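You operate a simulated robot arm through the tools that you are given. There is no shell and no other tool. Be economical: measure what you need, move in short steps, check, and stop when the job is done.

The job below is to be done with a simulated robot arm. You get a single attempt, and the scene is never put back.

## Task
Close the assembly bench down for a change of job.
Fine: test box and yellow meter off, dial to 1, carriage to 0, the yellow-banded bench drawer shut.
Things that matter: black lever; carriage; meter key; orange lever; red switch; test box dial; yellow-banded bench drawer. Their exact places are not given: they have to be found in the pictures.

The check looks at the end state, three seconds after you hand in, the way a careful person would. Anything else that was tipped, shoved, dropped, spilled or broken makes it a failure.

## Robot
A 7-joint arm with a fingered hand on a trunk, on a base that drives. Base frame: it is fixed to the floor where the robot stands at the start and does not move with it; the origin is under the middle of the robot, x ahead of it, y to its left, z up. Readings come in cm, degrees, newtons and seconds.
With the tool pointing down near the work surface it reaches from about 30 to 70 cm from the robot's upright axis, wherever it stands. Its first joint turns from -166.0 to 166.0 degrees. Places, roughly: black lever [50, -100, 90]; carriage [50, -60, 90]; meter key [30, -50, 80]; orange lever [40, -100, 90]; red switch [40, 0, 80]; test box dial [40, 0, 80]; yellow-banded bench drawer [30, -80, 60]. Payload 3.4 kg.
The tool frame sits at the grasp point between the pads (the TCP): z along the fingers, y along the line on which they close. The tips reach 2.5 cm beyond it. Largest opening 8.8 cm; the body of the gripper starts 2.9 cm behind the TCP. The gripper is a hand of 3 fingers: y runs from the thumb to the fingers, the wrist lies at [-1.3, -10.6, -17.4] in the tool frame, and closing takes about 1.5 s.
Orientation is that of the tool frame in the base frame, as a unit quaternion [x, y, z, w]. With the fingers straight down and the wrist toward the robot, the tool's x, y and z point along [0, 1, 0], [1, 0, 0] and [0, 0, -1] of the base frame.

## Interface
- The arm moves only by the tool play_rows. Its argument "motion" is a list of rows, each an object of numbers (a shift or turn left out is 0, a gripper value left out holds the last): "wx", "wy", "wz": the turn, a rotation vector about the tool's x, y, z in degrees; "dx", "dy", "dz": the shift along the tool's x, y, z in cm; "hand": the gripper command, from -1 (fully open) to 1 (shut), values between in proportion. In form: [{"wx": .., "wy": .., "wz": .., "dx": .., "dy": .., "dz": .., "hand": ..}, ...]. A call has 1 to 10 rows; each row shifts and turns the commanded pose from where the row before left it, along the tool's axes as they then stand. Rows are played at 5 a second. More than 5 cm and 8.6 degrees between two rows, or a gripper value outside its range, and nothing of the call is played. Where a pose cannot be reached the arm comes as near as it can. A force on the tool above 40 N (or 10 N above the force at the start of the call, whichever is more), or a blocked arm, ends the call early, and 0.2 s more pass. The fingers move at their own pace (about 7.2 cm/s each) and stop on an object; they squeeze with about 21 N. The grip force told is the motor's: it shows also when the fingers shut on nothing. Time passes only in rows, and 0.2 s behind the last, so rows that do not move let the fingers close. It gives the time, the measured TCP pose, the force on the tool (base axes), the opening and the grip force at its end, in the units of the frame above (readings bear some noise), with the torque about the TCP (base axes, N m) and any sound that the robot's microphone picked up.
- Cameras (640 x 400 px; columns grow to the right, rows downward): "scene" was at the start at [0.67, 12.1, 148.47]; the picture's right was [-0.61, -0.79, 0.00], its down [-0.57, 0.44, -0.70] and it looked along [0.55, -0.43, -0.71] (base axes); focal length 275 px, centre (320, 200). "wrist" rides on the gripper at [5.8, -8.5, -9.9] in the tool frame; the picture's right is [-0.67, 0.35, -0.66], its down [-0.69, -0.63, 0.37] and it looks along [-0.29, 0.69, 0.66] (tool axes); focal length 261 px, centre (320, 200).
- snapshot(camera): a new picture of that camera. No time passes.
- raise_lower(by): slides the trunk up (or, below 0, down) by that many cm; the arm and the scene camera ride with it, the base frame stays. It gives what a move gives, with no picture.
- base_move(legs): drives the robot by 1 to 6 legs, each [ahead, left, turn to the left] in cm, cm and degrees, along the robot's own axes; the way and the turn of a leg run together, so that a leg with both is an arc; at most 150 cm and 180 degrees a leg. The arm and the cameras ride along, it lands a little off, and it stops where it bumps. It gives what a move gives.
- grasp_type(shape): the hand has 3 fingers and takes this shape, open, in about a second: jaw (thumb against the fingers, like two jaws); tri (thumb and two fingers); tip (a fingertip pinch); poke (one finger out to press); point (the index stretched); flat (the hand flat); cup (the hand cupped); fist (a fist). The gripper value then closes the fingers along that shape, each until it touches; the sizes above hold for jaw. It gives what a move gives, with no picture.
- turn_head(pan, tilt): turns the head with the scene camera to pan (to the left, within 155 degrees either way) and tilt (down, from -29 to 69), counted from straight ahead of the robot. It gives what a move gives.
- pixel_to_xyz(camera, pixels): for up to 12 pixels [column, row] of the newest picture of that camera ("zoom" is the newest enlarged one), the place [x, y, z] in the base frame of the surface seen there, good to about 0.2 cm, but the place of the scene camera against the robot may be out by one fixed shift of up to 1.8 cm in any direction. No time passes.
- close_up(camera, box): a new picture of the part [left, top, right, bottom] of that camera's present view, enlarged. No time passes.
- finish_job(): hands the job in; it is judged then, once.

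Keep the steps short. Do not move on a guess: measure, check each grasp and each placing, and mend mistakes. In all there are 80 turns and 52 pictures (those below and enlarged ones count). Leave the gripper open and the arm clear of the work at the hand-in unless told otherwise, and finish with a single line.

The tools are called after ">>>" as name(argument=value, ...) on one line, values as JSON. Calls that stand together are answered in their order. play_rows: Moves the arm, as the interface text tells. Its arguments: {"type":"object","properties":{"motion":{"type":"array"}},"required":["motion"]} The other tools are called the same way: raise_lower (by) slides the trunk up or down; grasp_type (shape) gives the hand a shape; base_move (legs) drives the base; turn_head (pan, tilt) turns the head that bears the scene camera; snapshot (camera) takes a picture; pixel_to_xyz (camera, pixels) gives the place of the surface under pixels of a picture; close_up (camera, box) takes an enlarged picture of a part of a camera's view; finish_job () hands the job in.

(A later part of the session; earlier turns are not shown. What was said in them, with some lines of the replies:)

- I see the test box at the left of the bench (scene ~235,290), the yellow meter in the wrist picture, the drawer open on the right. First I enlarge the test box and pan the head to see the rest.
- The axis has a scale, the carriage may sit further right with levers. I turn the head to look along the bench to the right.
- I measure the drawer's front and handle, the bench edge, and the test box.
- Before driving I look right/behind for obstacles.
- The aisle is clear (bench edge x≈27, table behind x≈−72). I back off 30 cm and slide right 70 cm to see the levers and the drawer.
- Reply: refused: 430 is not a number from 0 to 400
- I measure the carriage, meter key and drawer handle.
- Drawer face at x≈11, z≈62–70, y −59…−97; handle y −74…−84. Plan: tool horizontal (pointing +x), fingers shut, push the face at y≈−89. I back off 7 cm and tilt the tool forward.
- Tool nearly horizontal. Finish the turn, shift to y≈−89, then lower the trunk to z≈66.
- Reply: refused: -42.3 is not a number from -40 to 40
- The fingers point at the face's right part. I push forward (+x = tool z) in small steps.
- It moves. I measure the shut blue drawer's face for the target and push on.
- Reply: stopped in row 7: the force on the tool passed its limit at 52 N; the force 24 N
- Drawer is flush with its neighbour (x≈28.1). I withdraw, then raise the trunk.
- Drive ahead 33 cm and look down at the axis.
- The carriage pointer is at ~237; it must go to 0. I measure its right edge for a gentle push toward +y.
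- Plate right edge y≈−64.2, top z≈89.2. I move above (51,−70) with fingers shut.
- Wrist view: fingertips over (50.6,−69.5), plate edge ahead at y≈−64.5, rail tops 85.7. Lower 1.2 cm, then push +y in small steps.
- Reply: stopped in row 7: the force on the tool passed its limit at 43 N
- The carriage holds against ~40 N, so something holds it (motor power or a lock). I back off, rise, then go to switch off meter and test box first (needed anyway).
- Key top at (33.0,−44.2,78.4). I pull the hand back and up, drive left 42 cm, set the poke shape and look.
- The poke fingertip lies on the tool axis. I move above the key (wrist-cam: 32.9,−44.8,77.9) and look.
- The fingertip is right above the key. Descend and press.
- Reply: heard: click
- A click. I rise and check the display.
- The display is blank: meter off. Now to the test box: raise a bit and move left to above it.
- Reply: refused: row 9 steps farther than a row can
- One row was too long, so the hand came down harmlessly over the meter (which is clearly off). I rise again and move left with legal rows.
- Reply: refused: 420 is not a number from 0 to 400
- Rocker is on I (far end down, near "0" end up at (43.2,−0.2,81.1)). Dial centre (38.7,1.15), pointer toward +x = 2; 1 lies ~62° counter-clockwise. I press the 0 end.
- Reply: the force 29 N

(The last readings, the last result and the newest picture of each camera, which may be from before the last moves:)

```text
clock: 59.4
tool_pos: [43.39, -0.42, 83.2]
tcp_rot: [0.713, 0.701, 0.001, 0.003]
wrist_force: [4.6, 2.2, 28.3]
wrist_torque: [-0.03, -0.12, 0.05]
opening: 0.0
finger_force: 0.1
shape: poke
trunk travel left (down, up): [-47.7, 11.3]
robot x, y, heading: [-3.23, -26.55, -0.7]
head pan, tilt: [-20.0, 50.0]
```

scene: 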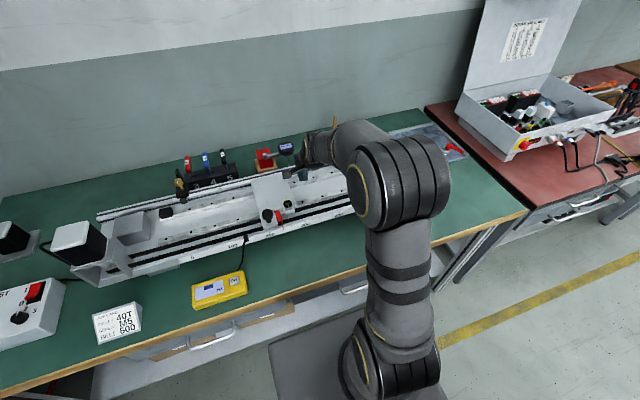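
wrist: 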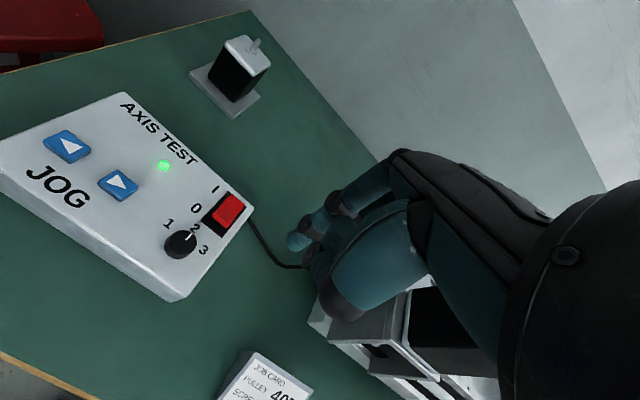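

28 N without a click: too near the pivot. I lift, shift 0.6 cm nearer to the 0 edge and press again.

>>> play_rows(motion=[{"dz": -1.5}, {"dy": -0.6}, {"dz": 0.9}, {"dz": 0.5}, {"dz": 0.3}, {"dz": 0.3}, {"dz": 0.3}, {}])

>>> close_up(camera="wrist", box=[200, 160, 360, 285])

```text
clock: 60.7
tool_pos: [43.0, -0.24, 82.98]
tcp_rot: [0.714, 0.7, 0.006, 0.003]
wrist_force: [-5.4, -1.8, 19.8]
wrist_torque: [-0.05, 0.06, -0.04]
opening: 0.02
finger_force: 0.0
shape: poke
trunk travel left (down, up): [-47.7, 11.3]
robot x, y, heading: [-3.53, -26.87, -0.5]
head pan, tilt: [-20.0, 50.0]
stopped in row 6: the force on the tool passed its limit at 44 N (the readings are from after the stop); the commanded pose is now the measured one
```

```text
3.20 times, centred on (280, 222) of wrist
```

zoom: 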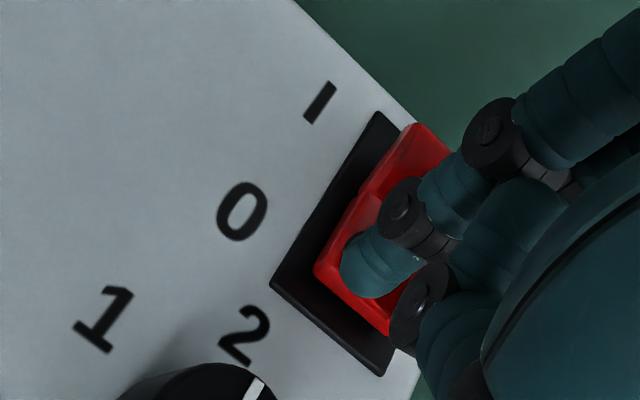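

The rocker may have tipped; I lift and look.

>>> play_rows(motion=[{"dz": -3}, {"dz": -4.5}, {"dy": -3, "dx": -3, "dz": -2}, {"dy": -2.7, "dz": -3}, {}])

>>> close_up(camera="wrist", box=[100, 110, 290, 280])

```text
clock: 61.9
tool_pos: [37.12, -3.21, 95.15]
tcp_rot: [0.714, 0.7, 0.004, 0.002]
wrist_force: [-0.7, 0.5, 0.2]
wrist_torque: [0.01, 0.01, -0.02]
opening: 0.0
finger_force: 0.2
shape: poke
trunk travel left (down, up): [-47.7, 11.3]
robot x, y, heading: [-3.59, -26.66, -0.4]
head pan, tilt: [-20.0, 50.0]
```

```text
2.35 times, centred on (195, 195) of wrist
```

zoom: 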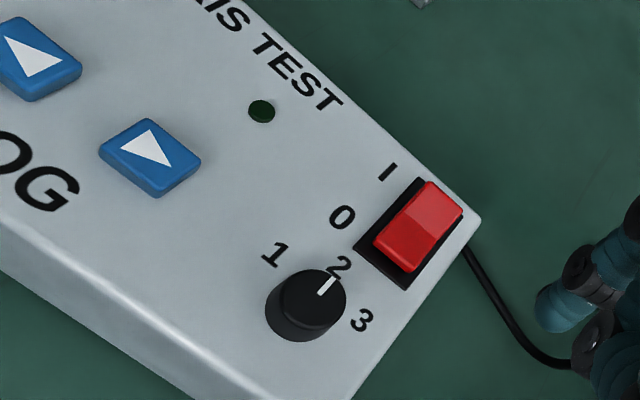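

LED is off and the rocker is on 0. Now the dial: jaw shape, partly open, centred at (38.7,1.15), pre-turned +31° so I can turn −62°.

>>> grasp_type(shape="jaw")

>>> play_rows(motion=[{"dx": 4.35, "dy": 1.6, "hand": 0.0}, {"wz": 7.8}, {"wz": 7.8}, {"wz": 7.8}, {"wz": 7.8}, {"dz": 3}, {}])

>>> snapshot(camera="wrist")

```text
clock: 62.8
tool_pos: [37.11, -3.22, 95.19]
tcp_rot: [0.713, 0.701, 0.003, 0.003]
wrist_force: [0.7, -0.2, 0.5]
wrist_torque: [-0.01, 0.02, 0.0]
opening: 8.81
finger_force: 0.2
shape: jaw
trunk travel left (down, up): [-47.7, 11.3]
robot x, y, heading: [-3.4, -26.56, -0.2]
head pan, tilt: [-20.0, 50.0]
```

```text
clock: 64.4
tool_pos: [38.99, 1.45, 92.3]
tcp_rot: [0.875, 0.483, 0.004, 0.002]
wrist_force: [0.3, -0.4, 0.1]
wrist_torque: [0.01, -0.01, -0.01]
opening: 4.44
finger_force: 0.0
shape: jaw
trunk travel left (down, up): [-47.7, 11.3]
robot x, y, heading: [-3.58, -26.16, -0.5]
head pan, tilt: [-20.0, 50.0]
```

```text
16 pictures are left
```

wrist: 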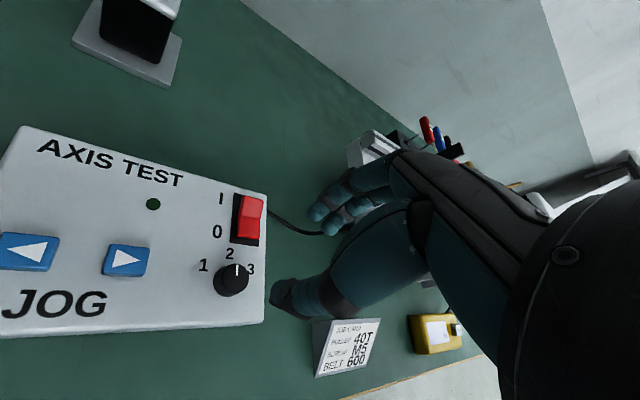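

>>> pixel_to_xyz(camera="wrist", pixels=[[231, 277], [217, 281], [245, 275], [231, 290], [316, 212], [328, 230], [280, 285], [236, 230]])

```text
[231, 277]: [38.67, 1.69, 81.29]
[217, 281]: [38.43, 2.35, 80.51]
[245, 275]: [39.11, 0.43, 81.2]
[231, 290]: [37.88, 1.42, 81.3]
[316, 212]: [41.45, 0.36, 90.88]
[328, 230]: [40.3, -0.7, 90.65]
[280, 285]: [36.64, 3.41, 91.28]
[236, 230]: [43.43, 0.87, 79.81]
```

Knob centre ≈(38.65,1.3), top 81.3. Small correction, descend to TCP z≈82.7.

>>> play_rows(motion=[{"dx": -0.29, "dy": -0.17, "dz": 3}, {"dz": 3}, {"dz": 2}, {"dz": 1}, {"dz": 0.6}, {}])

>>> close_up(camera="wrist", box=[180, 140, 420, 340])

```text
clock: 65.8
tool_pos: [38.57, 1.09, 82.61]
tcp_rot: [0.876, 0.483, 0.004, 0.002]
wrist_force: [0.4, -0.1, 1.3]
wrist_torque: [-0.02, 0.01, -0.02]
opening: 4.44
finger_force: 0.0
shape: jaw
trunk travel left (down, up): [-47.7, 11.3]
robot x, y, heading: [-3.59, -26.64, -0.2]
head pan, tilt: [-20.0, 50.0]
```

```text
2.00 times, centred on (300, 240) of wrist
```

zoom: 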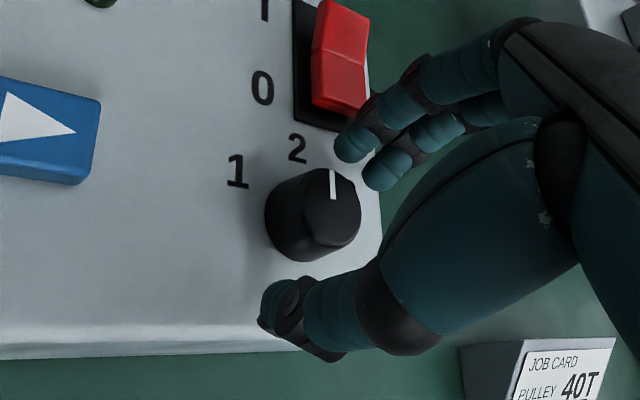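

Fingers straddle the knob. Close.

>>> play_rows(motion=[{"hand": 0.4}, {"hand": 0.6}, {"hand": 0.8}, {"hand": 1}, {}, {}])

```text
clock: 67.2
tool_pos: [38.59, 1.04, 82.68]
tcp_rot: [0.875, 0.484, 0.004, 0.003]
wrist_force: [-1.7, -1.0, -1.0]
wrist_torque: [-0.04, 0.0, 0.01]
opening: 1.55
finger_force: 21.2
shape: jaw
trunk travel left (down, up): [-47.7, 11.3]
robot x, y, heading: [-3.42, -26.65, -0.3]
head pan, tilt: [-20.0, 50.0]
```

Gripped (1.55 cm, 21 N). Turn −62° (counter-clockwise from above).

>>> play_rows(motion=[{"wz": -7.75}, {"wz": -7.75}, {"wz": -7.75}, {"wz": -7.75}, {"wz": -7.75}, {"wz": -7.75}, {"wz": -7.75}, {"wz": -7.75}, {}])

>>> play_rows(motion=[{"hand": 0.3}, {"hand": 0.0}, {}, {"dz": -2}, {"dz": -4}, {"dz": -4}, {"dx": -4}, {}])

>>> snapshot(camera="wrist")

```text
clock: 69.2
tool_pos: [38.76, 0.85, 82.74]
tcp_rot: [0.502, 0.865, 0.002, 0.004]
wrist_force: [10.5, -9.9, 1.8]
wrist_torque: [-0.17, -0.31, -0.17]
opening: 1.54
finger_force: 21.1
shape: jaw
trunk travel left (down, up): [-47.7, 11.3]
robot x, y, heading: [-3.66, -26.65, -0.3]
head pan, tilt: [-20.0, 50.0]
```

```text
clock: 71.0
tool_pos: [40.6, -2.55, 92.92]
tcp_rot: [0.501, 0.866, 0.002, 0.004]
wrist_force: [0.3, -1.4, -0.5]
wrist_torque: [-0.01, 0.01, 0.01]
opening: 4.38
finger_force: 0.1
shape: jaw
trunk travel left (down, up): [-47.7, 11.3]
robot x, y, heading: [-3.45, -26.39, -0.3]
head pan, tilt: [-20.0, 50.0]
```

```text
14 pictures are left
```

wrist: 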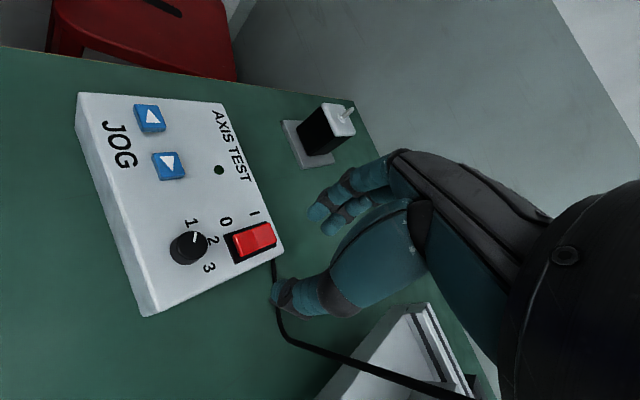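

>>> close_up(camera="wrist", box=[150, 205, 230, 285])

```text
5.00 times, centred on (190, 245) of wrist
```

zoom: 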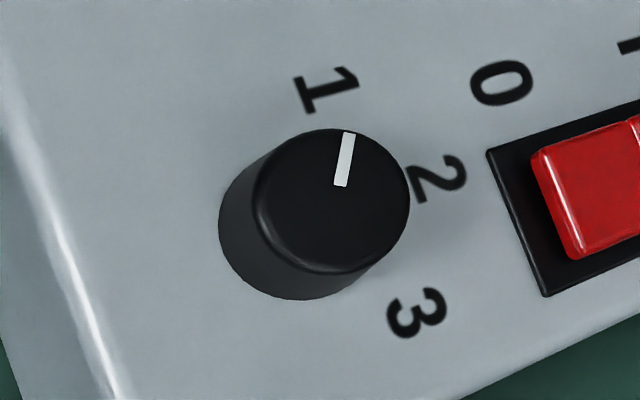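

>>> pixel_to_xyz(camera="zoom", pixels=[[349, 140], [341, 183], [333, 200], [262, 200], [405, 205], [330, 88], [438, 180], [418, 315]])

```text
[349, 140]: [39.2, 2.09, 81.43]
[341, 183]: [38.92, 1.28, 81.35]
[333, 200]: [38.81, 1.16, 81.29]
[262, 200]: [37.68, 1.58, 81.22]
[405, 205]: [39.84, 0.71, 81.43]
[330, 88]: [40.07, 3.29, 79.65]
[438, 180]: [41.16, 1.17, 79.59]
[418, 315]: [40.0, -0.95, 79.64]
```

The pointer now points to 1. Next the carriage: rise, turn the wrist back, drive right 40 cm.

>>> play_rows(motion=[{"dz": -4.5}, {"dz": -4.5}, {"dz": -4.5}, {"dz": -4.5}, {"wz": 7.5, "hand": 1}, {"wz": 7.5}, {"wz": 7.5}, {"wz": 7.5}, {"dy": -4}, {}])

>>> base_move(legs=[[0, -40, 0]])

```text
clock: 73.2
tool_pos: [36.5, -2.3, 110.69]
tcp_rot: [0.708, 0.706, 0.003, 0.003]
wrist_force: [0.2, 0.6, 0.0]
wrist_torque: [-0.01, -0.03, -0.03]
opening: 0.04
finger_force: 21.2
shape: jaw
trunk travel left (down, up): [-47.7, 11.3]
robot x, y, heading: [-3.78, -26.7, -0.5]
head pan, tilt: [-20.0, 50.0]
```

```text
clock: 75.7
tool_pos: [36.29, -41.85, 110.55]
tcp_rot: [0.707, 0.707, 0.004, 0.003]
wrist_force: [0.5, 0.1, -0.7]
wrist_torque: [0.0, 0.0, 0.04]
opening: 0.0
finger_force: 20.9
shape: jaw
trunk travel left (down, up): [-47.7, 11.3]
robot x, y, heading: [-4.24, -66.05, -0.5]
head pan, tilt: [-20.0, 50.0]
```

>>> play_rows(motion=[{"dx": -4, "dy": 2.1}, {"dx": -4, "dy": 2.1}, {"dx": -4, "dy": 2.1}, {"dx": -4, "dy": 2.1}, {"dx": -4, "dy": 2.1}, {"dx": -4, "dy": 2.1}, {"dx": -3.7, "dy": 2.1}, {}])

>>> play_rows(motion=[{"dz": 4}, {"dz": 4}, {"dz": 4}, {"dz": 4}, {"dz": 3}, {"dz": 1.4}, {"dz": 0.6}, {}])

>>> play_rows(motion=[{"dx": 1}, {"dx": 1}, {"dx": 0.7}, {"dx": 0.7}, {"dx": 0.7}, {"dx": 0.7}, {}])

```text
clock: 77.5
tool_pos: [51.16, -69.49, 110.77]
tcp_rot: [0.708, 0.707, 0.002, 0.003]
wrist_force: [0.5, -0.7, 1.2]
wrist_torque: [-0.01, -0.01, 0.0]
opening: 0.0
finger_force: 21.1
shape: jaw
trunk travel left (down, up): [-47.7, 11.3]
robot x, y, heading: [-3.8, -66.09, -0.3]
head pan, tilt: [-20.0, 50.0]
```

```text
clock: 79.3
tool_pos: [51.25, -69.42, 89.77]
tcp_rot: [0.707, 0.707, 0.003, 0.003]
wrist_force: [0.3, 1.4, -0.3]
wrist_torque: [0.0, 0.01, 0.04]
opening: 0.0
finger_force: 21.4
shape: jaw
trunk travel left (down, up): [-47.7, 11.3]
robot x, y, heading: [-3.72, -66.31, -0.5]
head pan, tilt: [-20.0, 50.0]
```

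```text
clock: 80.9
tool_pos: [51.1, -64.75, 89.78]
tcp_rot: [0.707, 0.707, 0.003, 0.003]
wrist_force: [0.2, -3.1, 0.5]
wrist_torque: [-0.04, -0.04, -0.01]
opening: 0.01
finger_force: 21.4
shape: jaw
trunk travel left (down, up): [-47.7, 11.3]
robot x, y, heading: [-3.53, -66.23, -0.3]
head pan, tilt: [-20.0, 50.0]
```

It moved past the earlier stop (−66.5) with only ~3 N: motor power was the holder. Check with a picture.

>>> close_up(camera="scene", box=[180, 140, 372, 260])

```text
3.33 times, centred on (276, 200) of scene
```

zoom: 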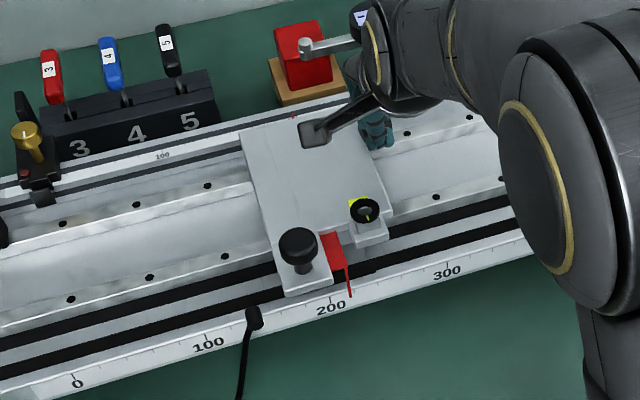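

Carriage moves (pointer ~217). Before going on I check the meter probe and the brass-knob part on the rear rail for clearance.

>>> pixel_to_xyz(camera="zoom", pixels=[[253, 312], [251, 325], [40, 195], [38, 175], [45, 205], [25, 130], [245, 135], [262, 200], [283, 290], [350, 285], [60, 165], [293, 116]])

>>> close_up(camera="scene", box=[150, 150, 230, 220])

```text
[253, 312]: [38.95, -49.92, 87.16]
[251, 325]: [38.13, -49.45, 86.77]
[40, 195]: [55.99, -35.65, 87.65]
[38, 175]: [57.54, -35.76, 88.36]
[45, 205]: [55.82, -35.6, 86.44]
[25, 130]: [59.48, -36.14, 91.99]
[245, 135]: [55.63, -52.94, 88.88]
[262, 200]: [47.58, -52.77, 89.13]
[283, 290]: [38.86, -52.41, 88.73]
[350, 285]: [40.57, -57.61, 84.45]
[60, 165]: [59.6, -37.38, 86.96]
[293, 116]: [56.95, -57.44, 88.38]
```

```text
5.71 times, centred on (190, 185) of scene
```

zoom: 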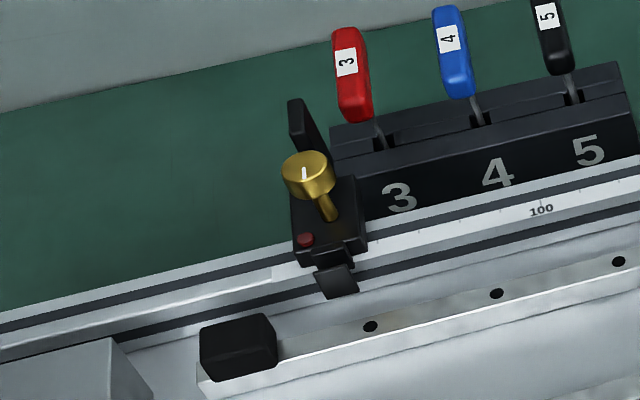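

The probe (38.5,−49.9,z≤87.2) lies near the carriage's front path. Closer look.

>>> close_up(camera="scene", box=[240, 200, 296, 240])

>>> pixel_to_xyz(camera="zoom", pixels=[[190, 225], [175, 300], [160, 260], [195, 260], [300, 180], [290, 200], [480, 170], [490, 200], [420, 120], [430, 60], [150, 230], [200, 210]])

```text
10.00 times, centred on (268, 220) of scene
```

zoom: 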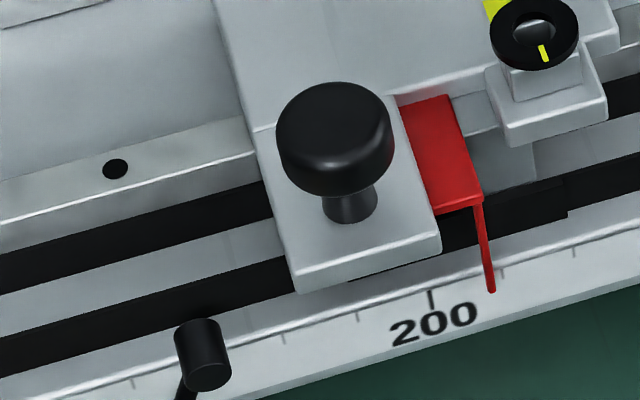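

```text
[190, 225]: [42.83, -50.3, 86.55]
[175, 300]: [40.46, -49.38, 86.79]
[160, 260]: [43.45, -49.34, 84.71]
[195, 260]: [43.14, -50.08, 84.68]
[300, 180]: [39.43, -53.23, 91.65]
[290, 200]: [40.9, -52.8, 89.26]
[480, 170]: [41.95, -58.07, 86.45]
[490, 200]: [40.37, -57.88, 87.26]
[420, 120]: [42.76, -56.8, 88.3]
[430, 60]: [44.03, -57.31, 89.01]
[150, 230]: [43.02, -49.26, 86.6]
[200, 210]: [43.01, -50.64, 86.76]
```

>>> pixel_to_xyz(camera="zoom", pixels=[[200, 324], [185, 325], [220, 325], [200, 340], [212, 375], [222, 350], [492, 285], [487, 240], [480, 205], [465, 205], [435, 245], [300, 285]])

```text
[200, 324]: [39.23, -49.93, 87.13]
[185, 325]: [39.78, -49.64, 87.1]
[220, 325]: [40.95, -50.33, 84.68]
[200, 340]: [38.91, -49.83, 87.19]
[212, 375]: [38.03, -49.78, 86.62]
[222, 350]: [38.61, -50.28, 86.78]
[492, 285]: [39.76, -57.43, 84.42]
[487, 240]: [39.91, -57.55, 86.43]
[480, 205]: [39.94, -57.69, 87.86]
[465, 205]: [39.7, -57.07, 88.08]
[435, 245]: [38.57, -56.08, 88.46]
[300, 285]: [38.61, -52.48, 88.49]
```

The needle (x≈39.85) passes close to the probe's end (x≈39.3–39.7). I push slowly to just before the probe and look.

>>> play_rows(motion=[{"dx": 1}, {"dx": 1}, {"dx": 1}, {"dx": 1}, {"dx": 0.8}, {"dx": 0.5}, {}])

>>> close_up(camera="scene", box=[228, 200, 284, 240])

```text
clock: 82.5
tool_pos: [51.14, -59.44, 89.84]
tcp_rot: [0.707, 0.707, 0.003, 0.003]
wrist_force: [0.4, -4.2, 0.7]
wrist_torque: [-0.07, -0.03, -0.03]
opening: 0.0
finger_force: 21.3
shape: jaw
trunk travel left (down, up): [-47.7, 11.3]
robot x, y, heading: [-3.72, -66.2, -0.2]
head pan, tilt: [-20.0, 50.0]
```

```text
10.00 times, centred on (256, 220) of scene
```

zoom: 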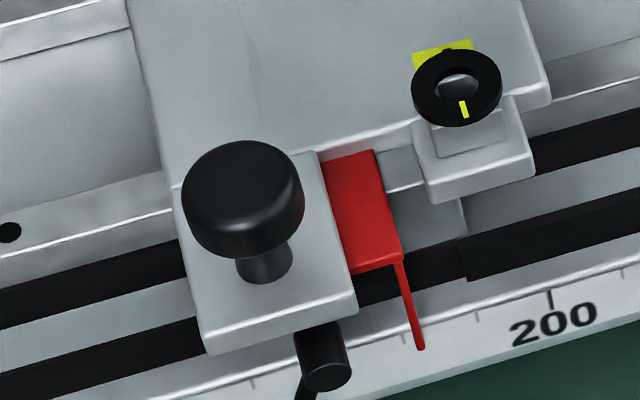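

The clamp plate clears the probe. Now the needle: advance 1.6 cm in fine steps and look again.

>>> play_rows(motion=[{"dx": 0.4}, {"dx": 0.4}, {"dx": 0.4}, {"dx": 0.4}])

>>> close_up(camera="scene", box=[220, 205, 276, 245])

>>> pixel_to_xyz(camera="zoom", pixels=[[330, 330], [345, 335], [360, 340], [375, 345], [385, 350], [360, 300]])

```text
clock: 83.5
tool_pos: [51.1, -57.87, 89.75]
tcp_rot: [0.707, 0.707, 0.003, 0.003]
wrist_force: [0.8, -4.4, 2.8]
wrist_torque: [-0.04, 0.0, 0.0]
opening: 0.0
finger_force: 21.2
shape: jaw
trunk travel left (down, up): [-47.7, 11.3]
robot x, y, heading: [-4.05, -66.12, -0.2]
head pan, tilt: [-20.0, 50.0]
```

```text
10.00 times, centred on (248, 225) of scene
```

zoom: 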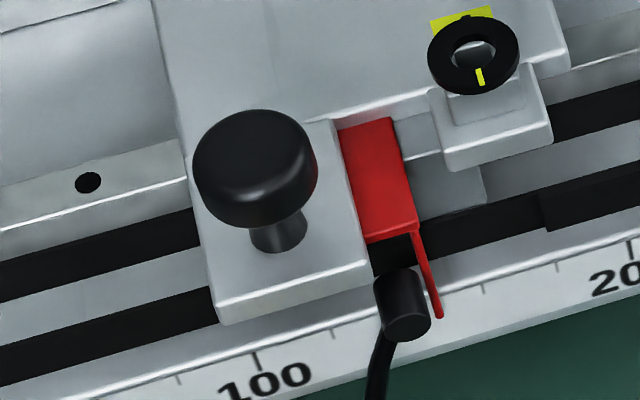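

```text
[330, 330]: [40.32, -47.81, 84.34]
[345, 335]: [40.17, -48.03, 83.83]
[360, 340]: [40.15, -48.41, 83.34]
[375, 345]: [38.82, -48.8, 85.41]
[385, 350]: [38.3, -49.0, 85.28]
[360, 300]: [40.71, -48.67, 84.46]
```

>>> pixel_to_xyz(camera="zoom", pixels=[[398, 276], [398, 272], [385, 283], [412, 276], [405, 300], [405, 325], [425, 265], [435, 300], [420, 250], [415, 240]])

```text
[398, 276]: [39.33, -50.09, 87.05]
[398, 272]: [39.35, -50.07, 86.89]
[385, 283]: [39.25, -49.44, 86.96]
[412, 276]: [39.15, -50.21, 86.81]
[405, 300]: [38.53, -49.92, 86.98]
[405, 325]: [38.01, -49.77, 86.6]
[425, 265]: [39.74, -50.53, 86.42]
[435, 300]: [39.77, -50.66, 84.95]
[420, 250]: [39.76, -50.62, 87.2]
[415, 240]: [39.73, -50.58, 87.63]
```

Probe end x≈39.35, needle x≈39.74: it clears by ~0.4 cm. Continue 8 cm slowly, stopping before the rear home switch.

>>> play_rows(motion=[{"dx": 0.5}, {"dx": 0.7}, {"dx": 1}, {"dx": 1}, {"dx": 1}, {"dx": 1}, {"dx": 1}, {"dx": 1}, {"dx": 0.8}, {}])

>>> close_up(camera="scene", box=[130, 160, 290, 260])

```text
clock: 85.7
tool_pos: [51.16, -49.79, 89.69]
tcp_rot: [0.707, 0.707, 0.003, 0.003]
wrist_force: [0.4, -4.1, 1.0]
wrist_torque: [-0.05, 0.01, 0.01]
opening: 0.0
finger_force: 20.8
shape: jaw
trunk travel left (down, up): [-47.7, 11.3]
robot x, y, heading: [-3.81, -66.42, -0.2]
head pan, tilt: [-20.0, 50.0]
```

```text
4.00 times, centred on (210, 210) of scene
```

zoom: 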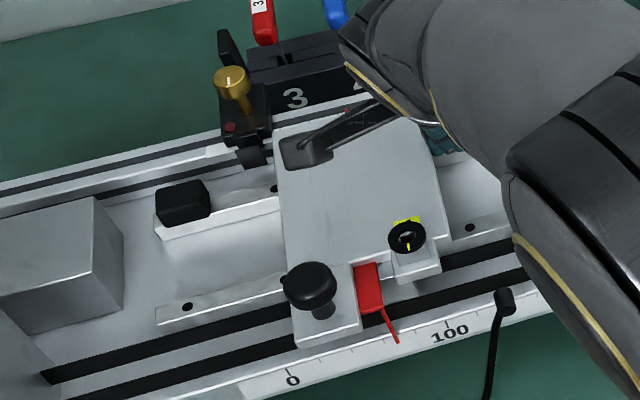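

>>> pixel_to_xyz(camera="zoom", pixels=[[252, 150], [255, 163], [243, 152], [265, 150], [277, 140], [281, 175], [182, 190], [185, 205], [205, 205], [288, 345], [397, 338], [290, 372]])

```text
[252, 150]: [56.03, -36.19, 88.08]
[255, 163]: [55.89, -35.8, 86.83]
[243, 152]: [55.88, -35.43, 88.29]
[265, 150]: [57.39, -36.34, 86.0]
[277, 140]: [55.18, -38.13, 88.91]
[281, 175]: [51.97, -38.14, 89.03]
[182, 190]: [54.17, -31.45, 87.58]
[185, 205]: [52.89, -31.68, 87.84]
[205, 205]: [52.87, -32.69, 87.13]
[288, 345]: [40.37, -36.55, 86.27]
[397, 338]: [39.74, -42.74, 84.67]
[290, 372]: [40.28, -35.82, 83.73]
```

The switch foot's top (≈88.2) is about at the plate's underside. I advance 2.4 cm gently and watch force.

>>> play_rows(motion=[{"dx": 0.6}, {"dx": 0.6}, {"dx": 0.4}, {"dx": 0.3}, {"dx": 0.3}, {"dx": 0.2}])

>>> close_up(camera="scene", box=[130, 160, 258, 240])

```text
clock: 87.1
tool_pos: [51.06, -47.47, 89.65]
tcp_rot: [0.706, 0.708, 0.003, 0.003]
wrist_force: [1.8, -5.7, 2.2]
wrist_torque: [-0.07, -0.02, 0.0]
opening: 0.0
finger_force: 20.9
shape: jaw
trunk travel left (down, up): [-47.7, 11.3]
robot x, y, heading: [-3.74, -66.31, -0.6]
head pan, tilt: [-20.0, 50.0]
```

```text
5.00 times, centred on (194, 200) of scene
```

zoom: 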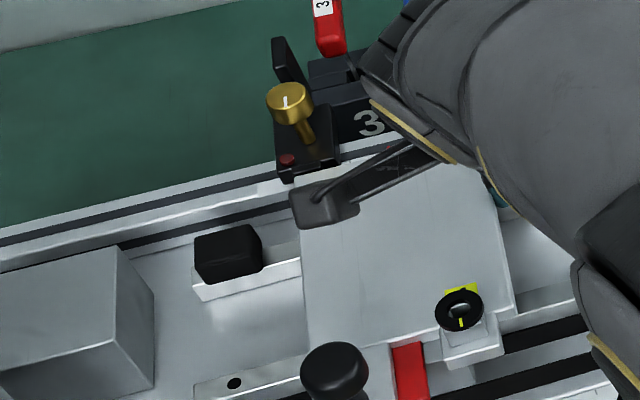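

It passes over the switch foot at ~5 N. Continue 3.4 cm in small steps.

>>> play_rows(motion=[{"dx": 0.6}, {"dx": 0.6}, {"dx": 0.6}, {"dx": 0.5}, {"dx": 0.4}, {"dx": 0.4}, {"dx": 0.3}, {}])

>>> close_up(camera="scene", box=[174, 210, 254, 260])

```text
clock: 88.9
tool_pos: [51.1, -44.14, 89.74]
tcp_rot: [0.707, 0.707, 0.003, 0.002]
wrist_force: [0.2, -4.3, -0.9]
wrist_torque: [-0.11, 0.02, 0.01]
opening: 0.0
finger_force: 20.6
shape: jaw
trunk travel left (down, up): [-47.7, 11.3]
robot x, y, heading: [-3.72, -65.94, -0.3]
head pan, tilt: [-20.0, 50.0]
```

```text
8.00 times, centred on (214, 235) of scene
```

zoom: 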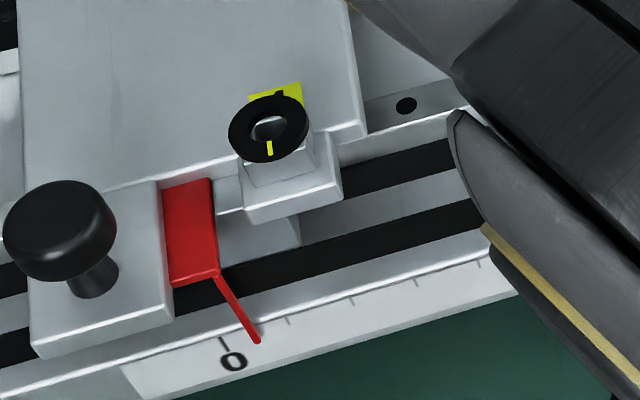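

>>> pixel_to_xyz(camera="zoom", pixels=[[257, 339], [250, 325], [240, 307], [222, 338], [225, 346], [233, 362], [288, 321], [351, 301], [220, 280]])

```text
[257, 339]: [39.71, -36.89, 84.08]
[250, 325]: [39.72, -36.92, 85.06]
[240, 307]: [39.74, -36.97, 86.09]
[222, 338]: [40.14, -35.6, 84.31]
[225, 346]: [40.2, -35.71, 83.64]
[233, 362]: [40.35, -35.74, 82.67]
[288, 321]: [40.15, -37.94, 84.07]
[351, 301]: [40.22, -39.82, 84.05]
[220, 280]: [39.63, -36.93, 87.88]
```

Needle at y≈−36.92, the 0 tick at ≈−35.85: about 1.05 cm to go. Push 0.9 and look.

>>> play_rows(motion=[{"dx": 0.3}, {"dx": 0.3}, {"dx": 0.3}, {}])

>>> close_up(camera="scene", box=[180, 220, 244, 260])

>>> pixel_to_xyz(camera="zoom", pixels=[[180, 300], [205, 300], [220, 300], [190, 320], [210, 320], [250, 310]])

```text
clock: 89.9
tool_pos: [51.12, -43.19, 89.73]
tcp_rot: [0.707, 0.707, 0.003, 0.002]
wrist_force: [0.3, -4.5, 0.9]
wrist_torque: [-0.08, -0.02, -0.04]
opening: 0.01
finger_force: 20.8
shape: jaw
trunk travel left (down, up): [-47.7, 11.3]
robot x, y, heading: [-3.97, -66.14, -0.3]
head pan, tilt: [-20.0, 50.0]
```

```text
10.00 times, centred on (212, 240) of scene
```

zoom: 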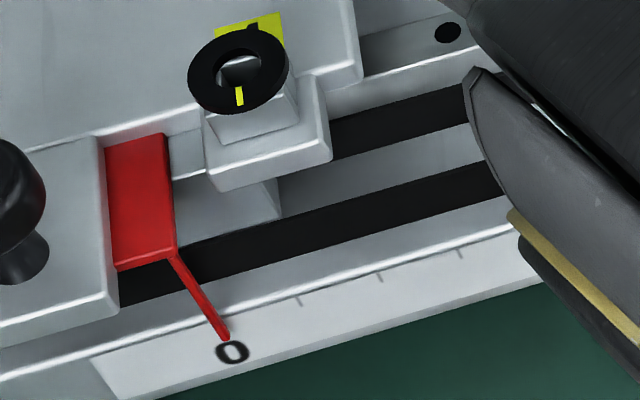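

```text
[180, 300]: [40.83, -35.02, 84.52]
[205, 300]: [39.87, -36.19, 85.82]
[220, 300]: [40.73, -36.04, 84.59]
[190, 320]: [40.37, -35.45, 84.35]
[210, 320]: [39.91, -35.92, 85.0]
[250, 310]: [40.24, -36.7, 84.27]
```

>>> pixel_to_xyz(camera="zoom", pixels=[[224, 335], [221, 331], [217, 324], [200, 295], [195, 285], [300, 303], [380, 279], [460, 254], [232, 353]])

```text
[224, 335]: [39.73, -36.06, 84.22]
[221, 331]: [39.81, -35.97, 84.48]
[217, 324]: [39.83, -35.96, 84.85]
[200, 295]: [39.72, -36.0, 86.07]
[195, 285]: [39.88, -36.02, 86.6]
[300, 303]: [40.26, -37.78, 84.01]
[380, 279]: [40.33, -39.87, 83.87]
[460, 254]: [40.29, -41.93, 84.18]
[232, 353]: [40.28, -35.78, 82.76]
```

Needle −36.0; ticks give 0 at ≈−35.82. Nudge 0.17 cm more, then withdraw and verify.

>>> play_rows(motion=[{"dx": 0.09}, {"dx": 0.08}, {}, {"dx": -1.5}, {"dx": -2}, {"dz": -4}, {"dz": -4}, {"dz": -4}, {"dz": -4}, {"dz": -4}])

>>> play_rows(motion=[{"dy": -4, "dx": -2, "hand": -1}, {"dx": -4}, {"dx": -4}, {"dx": -4}, {"dx": -4}, {}])

>>> close_up(camera="scene", box=[150, 200, 246, 260])

>>> pixel_to_xyz(camera="zoom", pixels=[[400, 340], [395, 330], [405, 350]])

```text
clock: 92.1
tool_pos: [50.98, -46.12, 109.77]
tcp_rot: [0.707, 0.707, 0.003, 0.004]
wrist_force: [0.5, -0.4, -0.1]
wrist_torque: [0.02, -0.04, 0.0]
opening: 0.0
finger_force: 21.1
shape: jaw
trunk travel left (down, up): [-47.7, 11.3]
robot x, y, heading: [-4.06, -66.46, -0.6]
head pan, tilt: [-20.0, 50.0]
```

```text
clock: 93.5
tool_pos: [47.05, -64.44, 109.85]
tcp_rot: [0.707, 0.707, 0.003, 0.003]
wrist_force: [-0.5, 0.0, 0.3]
wrist_torque: [0.0, 0.01, 0.01]
opening: 8.77
finger_force: 0.1
shape: jaw
trunk travel left (down, up): [-47.7, 11.3]
robot x, y, heading: [-4.14, -66.32, -0.3]
head pan, tilt: [-20.0, 50.0]
```

```text
6.67 times, centred on (198, 230) of scene
```

zoom: 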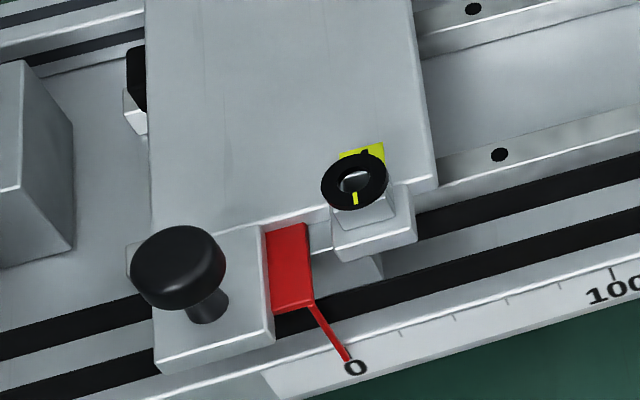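

```text
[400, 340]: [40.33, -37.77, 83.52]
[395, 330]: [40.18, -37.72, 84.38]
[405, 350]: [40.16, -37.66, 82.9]
```

>>> pixel_to_xyz(camera="zoom", pixels=[[347, 357], [343, 350], [335, 336], [325, 320], [355, 367], [401, 333], [455, 316], [508, 300], [613, 272]])

>>> snapshot(camera="scene")

```text
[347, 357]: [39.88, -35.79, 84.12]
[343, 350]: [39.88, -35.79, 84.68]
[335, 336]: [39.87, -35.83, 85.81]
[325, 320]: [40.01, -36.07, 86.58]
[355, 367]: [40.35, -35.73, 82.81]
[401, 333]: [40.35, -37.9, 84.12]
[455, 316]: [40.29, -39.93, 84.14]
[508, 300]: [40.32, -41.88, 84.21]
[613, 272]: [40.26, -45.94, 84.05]
```

```text
2 pictures are left
```

scene: 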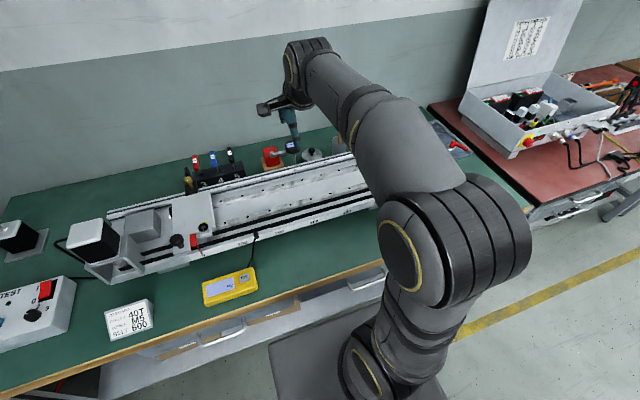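

Carriage reads 0 and everything stands in place. One last look at the test box.

>>> close_up(camera="scene", box=[0, 260, 96, 320])

```text
6.67 times, centred on (48, 290) of scene
```

zoom: 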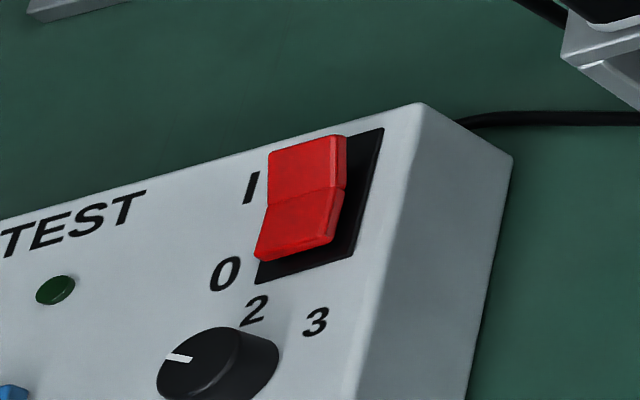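

Switch on 0, LED dark, dial pointing to 1, gripper open and clear: I hand in.

>>> finish_job()

```text
The job is handed in.
```

The bench is closed down: test box and yellow meter off, dial on 1, carriage at 0, and the yellow-banded drawer shut; neither lever was touched.
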